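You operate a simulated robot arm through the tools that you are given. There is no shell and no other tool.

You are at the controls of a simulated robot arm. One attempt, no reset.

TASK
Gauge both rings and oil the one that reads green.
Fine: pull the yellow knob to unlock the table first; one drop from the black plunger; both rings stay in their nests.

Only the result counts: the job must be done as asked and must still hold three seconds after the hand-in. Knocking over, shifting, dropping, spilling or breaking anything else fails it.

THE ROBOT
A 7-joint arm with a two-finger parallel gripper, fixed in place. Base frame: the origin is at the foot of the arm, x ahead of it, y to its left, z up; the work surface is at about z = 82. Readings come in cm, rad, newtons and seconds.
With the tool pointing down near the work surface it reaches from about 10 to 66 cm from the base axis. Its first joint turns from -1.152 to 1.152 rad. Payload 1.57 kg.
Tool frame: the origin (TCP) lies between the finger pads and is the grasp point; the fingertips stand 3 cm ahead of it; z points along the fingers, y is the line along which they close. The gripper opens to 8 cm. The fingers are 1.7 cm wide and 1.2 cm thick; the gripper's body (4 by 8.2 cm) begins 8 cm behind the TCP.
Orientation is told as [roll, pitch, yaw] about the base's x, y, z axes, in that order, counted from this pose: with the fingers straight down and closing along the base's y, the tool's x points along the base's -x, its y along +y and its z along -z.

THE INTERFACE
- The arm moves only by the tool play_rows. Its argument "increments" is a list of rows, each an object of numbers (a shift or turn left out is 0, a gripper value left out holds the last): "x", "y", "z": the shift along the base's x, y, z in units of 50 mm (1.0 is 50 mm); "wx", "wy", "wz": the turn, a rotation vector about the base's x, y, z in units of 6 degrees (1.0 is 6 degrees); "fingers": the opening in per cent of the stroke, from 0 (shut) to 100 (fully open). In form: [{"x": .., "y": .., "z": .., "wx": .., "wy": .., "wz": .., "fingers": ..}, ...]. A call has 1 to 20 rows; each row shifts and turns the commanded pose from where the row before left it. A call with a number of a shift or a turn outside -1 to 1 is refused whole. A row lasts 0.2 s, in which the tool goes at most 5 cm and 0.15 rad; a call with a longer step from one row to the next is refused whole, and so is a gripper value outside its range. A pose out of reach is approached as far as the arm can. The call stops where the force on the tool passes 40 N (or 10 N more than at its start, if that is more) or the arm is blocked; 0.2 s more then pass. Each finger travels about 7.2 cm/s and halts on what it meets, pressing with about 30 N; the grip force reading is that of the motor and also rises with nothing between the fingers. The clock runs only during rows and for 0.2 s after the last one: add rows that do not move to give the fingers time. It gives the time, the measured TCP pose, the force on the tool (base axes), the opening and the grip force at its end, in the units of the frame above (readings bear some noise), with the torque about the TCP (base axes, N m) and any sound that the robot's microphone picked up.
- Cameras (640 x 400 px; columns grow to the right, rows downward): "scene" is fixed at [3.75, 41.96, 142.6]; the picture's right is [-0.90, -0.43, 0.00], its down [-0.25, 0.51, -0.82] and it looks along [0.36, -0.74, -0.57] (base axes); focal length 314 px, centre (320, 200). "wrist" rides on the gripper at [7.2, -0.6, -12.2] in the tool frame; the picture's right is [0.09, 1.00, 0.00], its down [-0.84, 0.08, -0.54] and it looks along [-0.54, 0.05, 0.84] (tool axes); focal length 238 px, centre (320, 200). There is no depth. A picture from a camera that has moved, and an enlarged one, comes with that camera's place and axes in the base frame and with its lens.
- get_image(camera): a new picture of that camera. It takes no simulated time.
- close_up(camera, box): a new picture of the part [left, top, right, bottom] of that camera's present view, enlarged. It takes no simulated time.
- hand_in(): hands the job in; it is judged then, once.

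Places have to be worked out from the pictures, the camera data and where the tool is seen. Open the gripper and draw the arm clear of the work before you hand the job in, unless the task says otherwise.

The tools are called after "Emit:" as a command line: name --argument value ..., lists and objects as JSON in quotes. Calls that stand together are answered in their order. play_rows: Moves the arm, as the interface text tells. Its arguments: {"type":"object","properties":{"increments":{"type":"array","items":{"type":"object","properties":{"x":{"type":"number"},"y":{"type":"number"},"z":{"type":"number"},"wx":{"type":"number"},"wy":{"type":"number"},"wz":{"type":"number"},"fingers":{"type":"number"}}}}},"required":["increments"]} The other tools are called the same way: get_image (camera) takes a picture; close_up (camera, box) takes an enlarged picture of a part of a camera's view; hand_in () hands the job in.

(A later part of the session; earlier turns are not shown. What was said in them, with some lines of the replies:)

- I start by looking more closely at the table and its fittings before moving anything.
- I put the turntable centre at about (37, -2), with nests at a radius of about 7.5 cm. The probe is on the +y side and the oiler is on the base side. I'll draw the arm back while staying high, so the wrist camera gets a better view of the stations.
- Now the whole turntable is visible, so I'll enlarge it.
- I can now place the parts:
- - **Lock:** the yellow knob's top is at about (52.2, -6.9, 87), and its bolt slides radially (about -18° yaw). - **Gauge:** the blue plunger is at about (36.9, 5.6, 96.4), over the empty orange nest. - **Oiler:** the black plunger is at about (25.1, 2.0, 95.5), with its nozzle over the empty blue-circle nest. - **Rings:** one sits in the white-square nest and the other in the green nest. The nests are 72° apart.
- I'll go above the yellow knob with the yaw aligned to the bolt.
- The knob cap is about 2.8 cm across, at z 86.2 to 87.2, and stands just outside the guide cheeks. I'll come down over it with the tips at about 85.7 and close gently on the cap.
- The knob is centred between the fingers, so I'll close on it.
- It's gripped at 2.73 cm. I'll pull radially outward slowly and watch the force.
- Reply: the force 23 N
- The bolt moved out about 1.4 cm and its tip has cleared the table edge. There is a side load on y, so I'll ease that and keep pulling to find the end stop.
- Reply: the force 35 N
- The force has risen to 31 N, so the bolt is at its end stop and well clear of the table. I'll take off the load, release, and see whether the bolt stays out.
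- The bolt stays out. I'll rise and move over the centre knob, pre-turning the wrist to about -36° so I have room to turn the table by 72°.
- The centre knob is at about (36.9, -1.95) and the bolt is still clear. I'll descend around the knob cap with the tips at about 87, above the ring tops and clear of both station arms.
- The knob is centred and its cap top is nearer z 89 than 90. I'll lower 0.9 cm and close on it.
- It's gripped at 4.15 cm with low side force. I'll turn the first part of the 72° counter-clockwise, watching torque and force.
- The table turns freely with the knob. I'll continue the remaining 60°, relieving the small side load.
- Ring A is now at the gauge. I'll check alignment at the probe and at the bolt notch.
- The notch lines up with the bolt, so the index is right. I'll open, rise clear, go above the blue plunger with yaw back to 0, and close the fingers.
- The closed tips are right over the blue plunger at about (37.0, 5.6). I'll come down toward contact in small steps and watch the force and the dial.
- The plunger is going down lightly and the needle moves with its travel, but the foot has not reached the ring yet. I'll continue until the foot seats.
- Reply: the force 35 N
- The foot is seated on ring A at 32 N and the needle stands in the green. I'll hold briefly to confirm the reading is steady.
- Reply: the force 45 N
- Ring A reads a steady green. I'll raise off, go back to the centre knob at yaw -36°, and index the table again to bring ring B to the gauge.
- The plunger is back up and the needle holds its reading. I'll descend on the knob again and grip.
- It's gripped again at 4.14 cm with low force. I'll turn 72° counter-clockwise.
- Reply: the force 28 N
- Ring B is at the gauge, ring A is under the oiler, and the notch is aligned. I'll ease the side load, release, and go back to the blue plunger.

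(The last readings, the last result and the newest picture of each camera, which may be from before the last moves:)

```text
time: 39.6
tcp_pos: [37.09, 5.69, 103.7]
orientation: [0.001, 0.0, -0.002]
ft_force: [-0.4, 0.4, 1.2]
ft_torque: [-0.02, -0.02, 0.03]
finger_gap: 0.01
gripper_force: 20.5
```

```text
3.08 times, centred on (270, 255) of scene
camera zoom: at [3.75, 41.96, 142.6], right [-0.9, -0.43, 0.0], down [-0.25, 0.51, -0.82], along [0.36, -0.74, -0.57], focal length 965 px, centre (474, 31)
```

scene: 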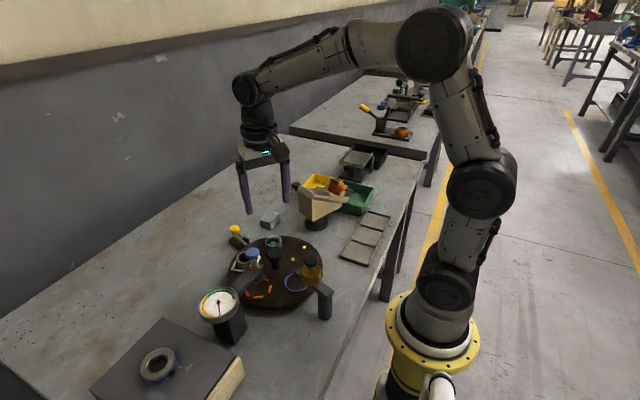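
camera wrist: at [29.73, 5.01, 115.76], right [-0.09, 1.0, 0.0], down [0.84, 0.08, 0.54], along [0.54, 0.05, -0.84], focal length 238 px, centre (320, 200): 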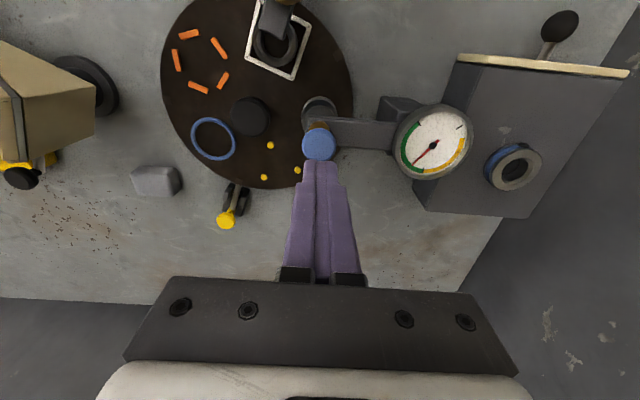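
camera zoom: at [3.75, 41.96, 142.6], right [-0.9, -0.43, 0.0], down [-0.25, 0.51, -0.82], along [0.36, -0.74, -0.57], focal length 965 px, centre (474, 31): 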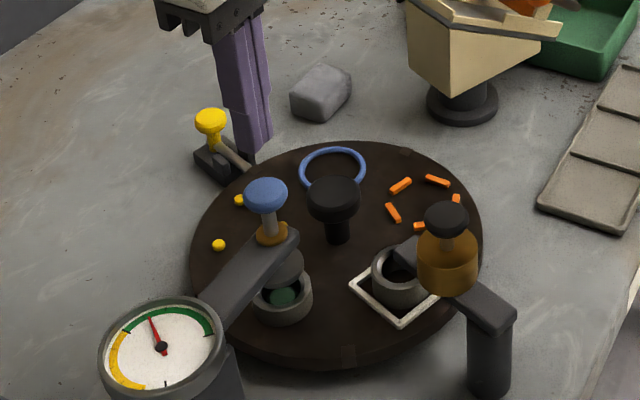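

I'm over the blue plunger again, so I'll press in steps on ring B.

Emit:
play_rows --increments '[{"z": -0.4}, {"z": -0.3}, {"z": -0.1}, {"z": -0.08}, {"z": -0.08}, {"z": -0.06}, {"z": -0.06}, {}]'

Emit:
close_up --camera "scene" --box '[190, 230, 290, 330]'

```text
time: 41.4
tcp_pos: [37.03, 5.58, 98.4]
orientation: [0.0, -0.001, 0.001]
ft_force: [0.5, 1.1, 2.6]
ft_torque: [0.03, -0.01, -0.01]
finger_gap: 0.0
gripper_force: 21.5
```

```text
4.00 times, centred on (240, 280) of scene
camera zoom: at [3.75, 41.96, 142.6], right [-0.9, -0.43, 0.0], down [-0.25, 0.51, -0.82], along [0.36, -0.74, -0.57], focal length 1255 px, centre (640, -120)
```

zoom: 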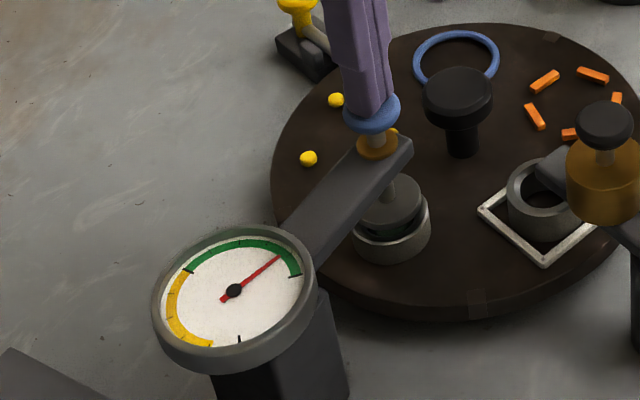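

The foot is not on ring B yet: the force is only 2.6 N and there is a visible gap. I'll continue in small steps.

Emit:
play_rows --increments '[{"z": -0.05}, {"z": -0.05}, {}]'

Emit:
close_up --camera "scene" --box '[190, 230, 290, 330]'

```text
time: 42.2
tcp_pos: [36.96, 5.62, 97.98]
orientation: [0.001, 0.0, 0.0]
ft_force: [-1.2, 0.5, 2.2]
ft_torque: [0.01, 0.09, -0.02]
finger_gap: 0.0
gripper_force: 21.4
```

```text
4.00 times, centred on (240, 280) of scene
camera zoom: at [3.75, 41.95, 142.6], right [-0.9, -0.43, 0.0], down [-0.25, 0.51, -0.82], along [0.36, -0.74, -0.57], focal length 1255 px, centre (640, -120)
```

zoom: 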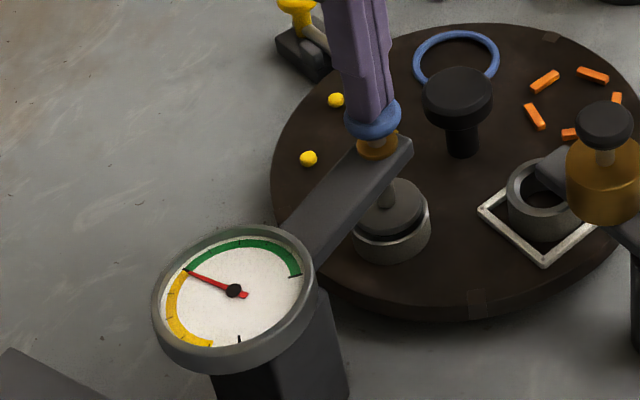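

The foot still isn't seated, and the needle is already leaving the green. I'll press a little further to seat it.

Emit:
play_rows --increments '[{"z": -0.04}, {"z": -0.04}, {}]'

Emit:
close_up --camera "scene" --box '[190, 230, 290, 330]'

```text
time: 43.0
tcp_pos: [36.97, 5.54, 97.68]
orientation: [0.0, -0.002, 0.0]
ft_force: [0.7, -0.7, 5.2]
ft_torque: [-0.05, 0.0, -0.02]
finger_gap: 0.0
gripper_force: 21.2
```

```text
4.00 times, centred on (240, 280) of scene
camera zoom: at [3.75, 41.95, 142.6], right [-0.9, -0.43, 0.0], down [-0.25, 0.51, -0.82], along [0.36, -0.74, -0.57], focal length 1255 px, centre (640, -120)
```

zoom: 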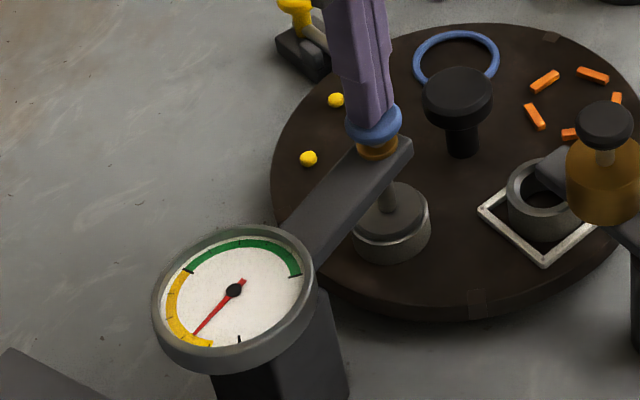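

The needle is deep in yellow and contact is starting at 5 N. One more small step will fully seat it.

Emit:
play_rows --increments '[{"z": -0.03}, {"z": -0.02}, {}, {}]'

Emit:
close_up --camera "scene" --box '[190, 230, 290, 330]'

```text
time: 44.0
tcp_pos: [36.95, 5.61, 97.54]
orientation: [-0.002, -0.006, -0.001]
ft_force: [-2.3, -1.9, 5.9]
ft_torque: [-0.06, 0.09, -0.06]
finger_gap: 0.03
gripper_force: 21.5
stopped in row 4: the force on the tool passed its limit at 41 N (the readings are from after the stop); the commanded pose is now the measured one
```

```text
4.00 times, centred on (240, 280) of scene
camera zoom: at [3.74, 41.95, 142.6], right [-0.9, -0.43, 0.0], down [-0.25, 0.51, -0.82], along [0.36, -0.74, -0.57], focal length 1255 px, centre (640, -120)
```

zoom: 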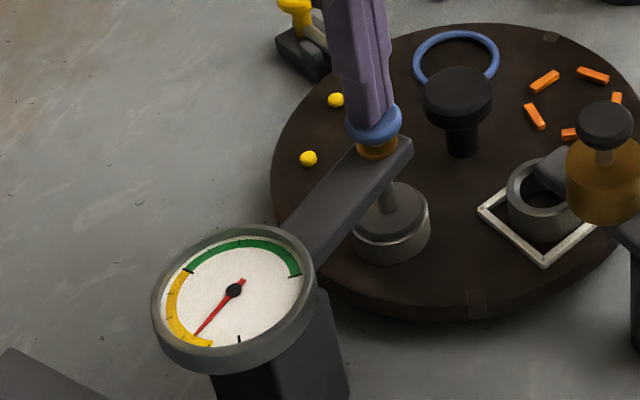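

Ring B is seated (41 N peak) and reads yellow, so ring A is the green one, and it is already under the oiler. I'll rise and move above the black plunger.

Emit:
play_rows --increments '[{"z": 0.2}, {"z": 0.5}, {"z": 0.6}, {"x": -0.6, "y": -0.18}, {"x": -0.6, "y": -0.18}, {"x": -0.6, "y": -0.18}, {"x": -0.56, "y": -0.18}, {}]'

Emit:
get_image --camera "wrist"

Emit:
close_up --camera "scene" --box '[190, 190, 350, 320]'

```text
time: 45.8
tcp_pos: [25.31, 1.83, 104.14]
orientation: [-0.002, -0.005, 0.0]
ft_force: [-0.2, -0.4, -0.1]
ft_torque: [-0.01, -0.04, 0.01]
finger_gap: 0.0
gripper_force: 21.6
```

```text
taken
camera wrist: at [17.92, 1.24, 116.07], right [-0.09, 1.0, 0.0], down [0.83, 0.08, 0.55], along [0.54, 0.05, -0.84], focal length 238 px, centre (320, 200)
```

wrist: 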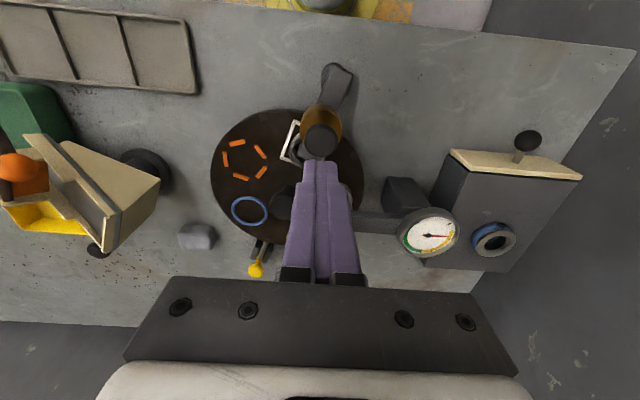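

```text
3.08 times, centred on (270, 255) of scene
camera zoom: at [3.75, 41.96, 142.6], right [-0.9, -0.43, 0.0], down [-0.25, 0.51, -0.82], along [0.36, -0.74, -0.57], focal length 965 px, centre (474, 31)
```

zoom: 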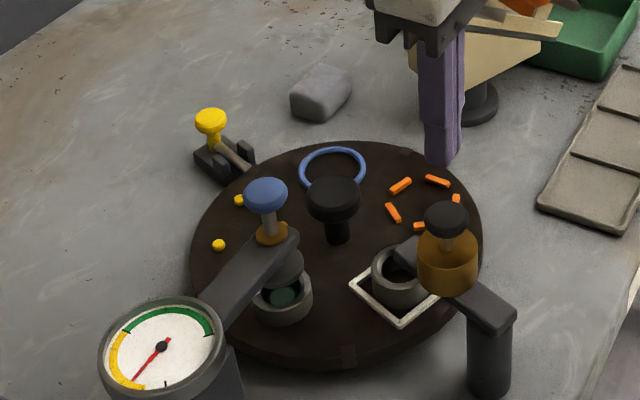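

Emit:
close_up --camera "scene" --box '[270, 235, 340, 285]'

Emit:
close_up --camera "wrist" --box '[270, 90, 370, 180]'

```text
8.00 times, centred on (305, 260) of scene
camera zoom: at [3.75, 41.96, 142.6], right [-0.9, -0.43, 0.0], down [-0.25, 0.51, -0.82], along [0.36, -0.74, -0.57], focal length 2509 px, centre (440, -280)
```

zoom: 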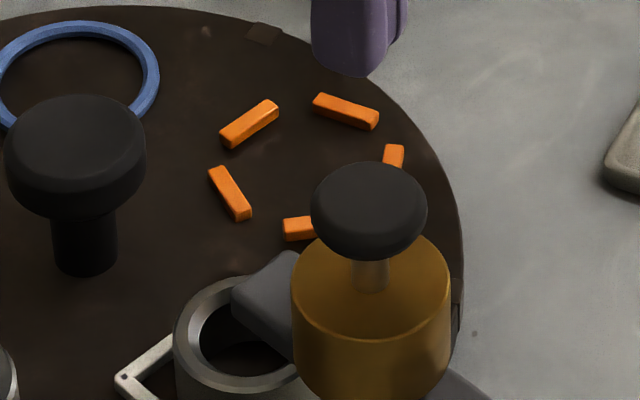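

```text
4.44 times, centred on (320, 135) of wrist
camera zoom: at [17.92, 1.24, 116.07], right [-0.09, 1.0, 0.0], down [0.83, 0.08, 0.55], along [0.54, 0.05, -0.84], focal length 1059 px, centre (320, 489)
```

zoom: 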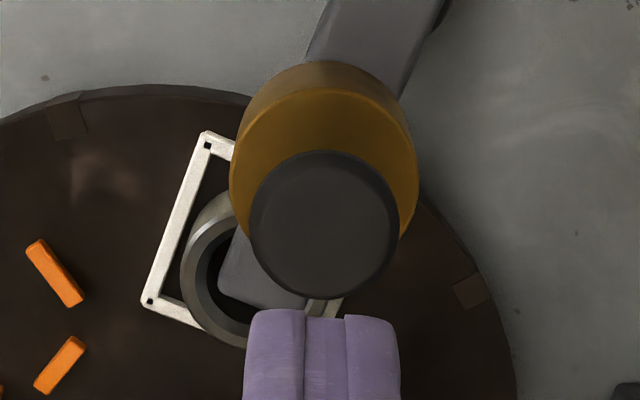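

The black plunger is at about (25.05, 1.95), with its top at z about 95.7 and roughly 1 cm of stroke. I'll first hover just above it.

Emit:
play_rows --increments '[{"x": -0.04, "y": 0.02, "z": -0.4}, {"z": -0.3}, {"z": -0.1}, {}]'

Emit:
close_up --camera "scene" --box '[270, 225, 340, 285]'

Emit:
close_up --camera "wrist" --box '[270, 90, 370, 180]'

```text
time: 46.8
tcp_pos: [25.07, 2.16, 99.98]
orientation: [-0.002, -0.006, 0.001]
ft_force: [0.0, -0.4, -0.3]
ft_torque: [-0.01, -0.01, 0.0]
finger_gap: 0.0
gripper_force: 21.5
```

```text
6.67 times, centred on (305, 255) of scene
camera zoom: at [3.75, 41.96, 142.6], right [-0.9, -0.43, 0.0], down [-0.25, 0.51, -0.82], along [0.36, -0.74, -0.57], focal length 2091 px, centre (420, -167)
```

zoom: 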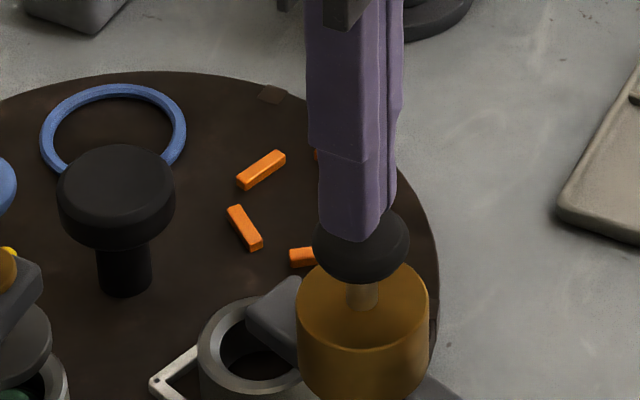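

```text
4.44 times, centred on (320, 135) of wrist
camera zoom: at [17.71, 1.52, 111.95], right [-0.09, 1.0, 0.0], down [0.83, 0.08, 0.55], along [0.54, 0.05, -0.84], focal length 1059 px, centre (320, 489)
```

zoom: 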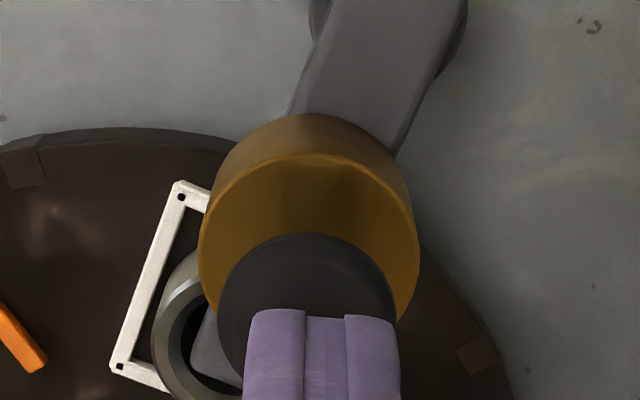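

I'm just above the cap, with the plunger centre about 0.25 cm toward -y and 0.3 cm toward -x. I'll correct for that and make one single press down to the stop.

Emit:
play_rows --increments '[{"x": -0.05, "y": -0.05}, {"z": -0.1}, {"z": -0.08}, {"z": -0.07}, {"z": -0.07}, {"z": -0.07}, {"z": -0.07}, {}]'

Emit:
close_up --camera "scene" --box '[270, 225, 340, 285]'

```text
time: 48.5
tcp_pos: [24.73, 1.76, 97.71]
orientation: [0.0, -0.006, -0.002]
ft_force: [-1.7, 3.5, 8.4]
ft_torque: [0.1, 0.05, 0.01]
finger_gap: 0.0
gripper_force: 21.2
heard: click
```

```text
6.67 times, centred on (305, 255) of scene
camera zoom: at [3.74, 41.97, 142.59], right [-0.9, -0.43, 0.0], down [-0.25, 0.51, -0.82], along [0.36, -0.74, -0.57], focal length 2091 px, centre (420, -167)
```

zoom: 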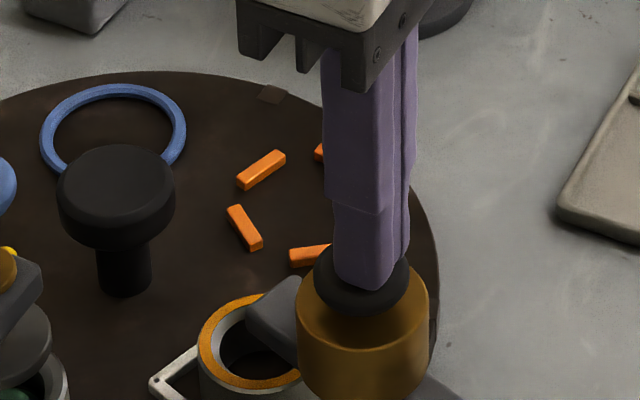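

I heard a click, and ring A's top is now coated with amber oil: one drop delivered. I'll lift straight off and draw clear.

Emit:
play_rows --increments '[{"z": 0.3}, {"z": 0.6}, {"z": 0.8}, {"z": 0.8}, {"z": 0.8, "fingers": 60}, {"z": 0.4}, {}, {}]'

Emit:
get_image --camera "scene"

Emit:
close_up --camera "scene" --box '[190, 210, 350, 320]'

Emit:
get_image --camera "wrist"

```text
time: 50.4
tcp_pos: [24.84, 1.92, 116.2]
orientation: [-0.001, -0.005, 0.0]
ft_force: [1.3, -1.1, 0.6]
ft_torque: [0.05, 0.01, 0.01]
finger_gap: 4.8
gripper_force: 0.1
```

```text
taken
```

scene: 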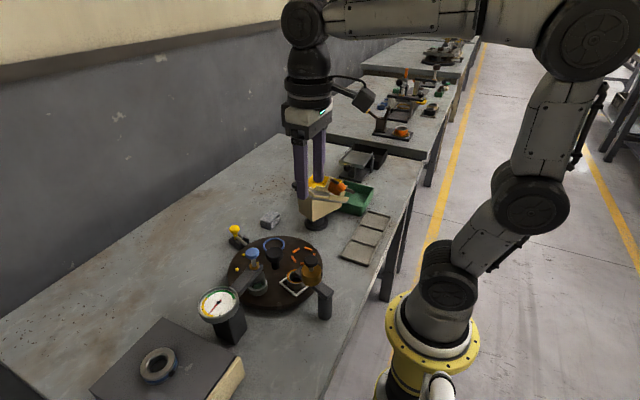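

```text
3.64 times, centred on (270, 265) of scene
camera zoom: at [3.75, 41.96, 142.6], right [-0.9, -0.43, 0.0], down [-0.25, 0.51, -0.82], along [0.36, -0.74, -0.57], focal length 1140 px, centre (502, -36)
```

zoom: 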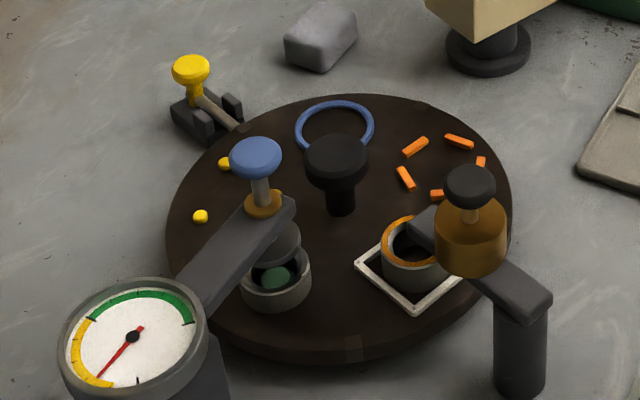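

```text
taken
camera wrist: at [17.46, 1.29, 128.23], right [-0.09, 1.0, 0.0], down [0.83, 0.08, 0.55], along [0.54, 0.05, -0.84], focal length 238 px, centre (320, 200)
```

wrist: 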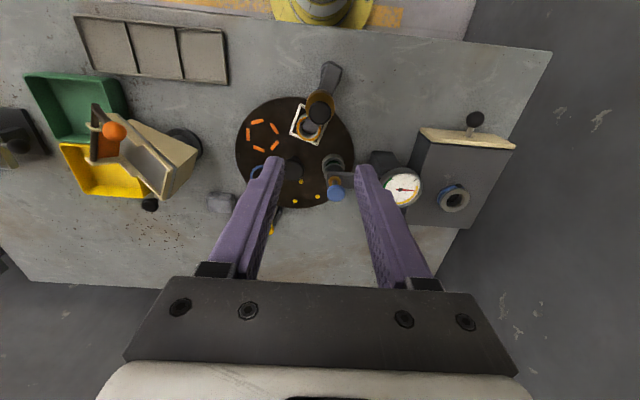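

The ring in the white-square nest is oiled, the other is dry, both sit in their nests, and both plungers are back up. I'll open the gripper fully with the arm high and clear, and let things settle.

Emit:
play_rows --increments '[{"fingers": 100}, {}, {}, {}, {}]'

Emit:
close_up --camera "scene" --box '[190, 210, 350, 320]'

```text
time: 51.5
tcp_pos: [24.86, 1.87, 116.28]
orientation: [-0.003, -0.005, -0.002]
ft_force: [0.6, -0.2, 0.1]
ft_torque: [0.03, -0.02, 0.02]
finger_gap: 7.99
gripper_force: 0.0
```

```text
3.64 times, centred on (270, 265) of scene
camera zoom: at [3.75, 41.96, 142.6], right [-0.9, -0.43, 0.0], down [-0.25, 0.51, -0.82], along [0.36, -0.74, -0.57], focal length 1140 px, centre (502, -36)
```

zoom: 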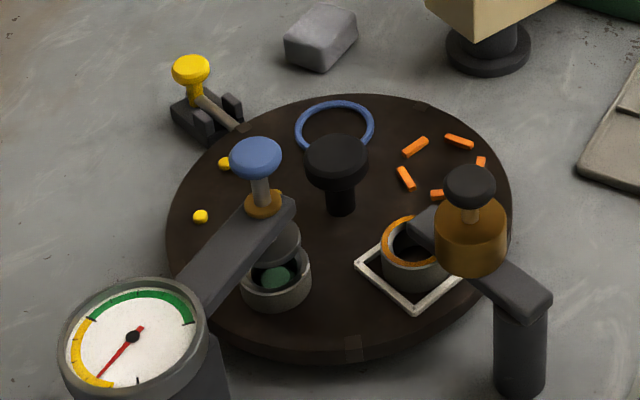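

Everything is steady: both rings have been gauged, the green one has one drop, and the gripper is open and clear. I'm handing in.

Emit:
hand_in

```text
The job is handed in.
```

I gauged both rings, oiled the green one with a single drop, and handed the job in. I haven't seen the verdict.

- **Unlock:** I pulled the yellow knob out to its stop before turning the table, and it stayed out. I left it unlocked.
- **Gauge:** the ring in the white-square nest read a steady green. The ring in the green-centred nest read yellow.
- **Oil:** I pressed the black plunger once over the white-square ring. The microphone picked up a click, and amber oil showed on top of that ring.
- **At hand-in:** both rings were in their nests, both plungers were back up, and the gripper was open and clear. I saw nothing knocked over, shifted or spilled.
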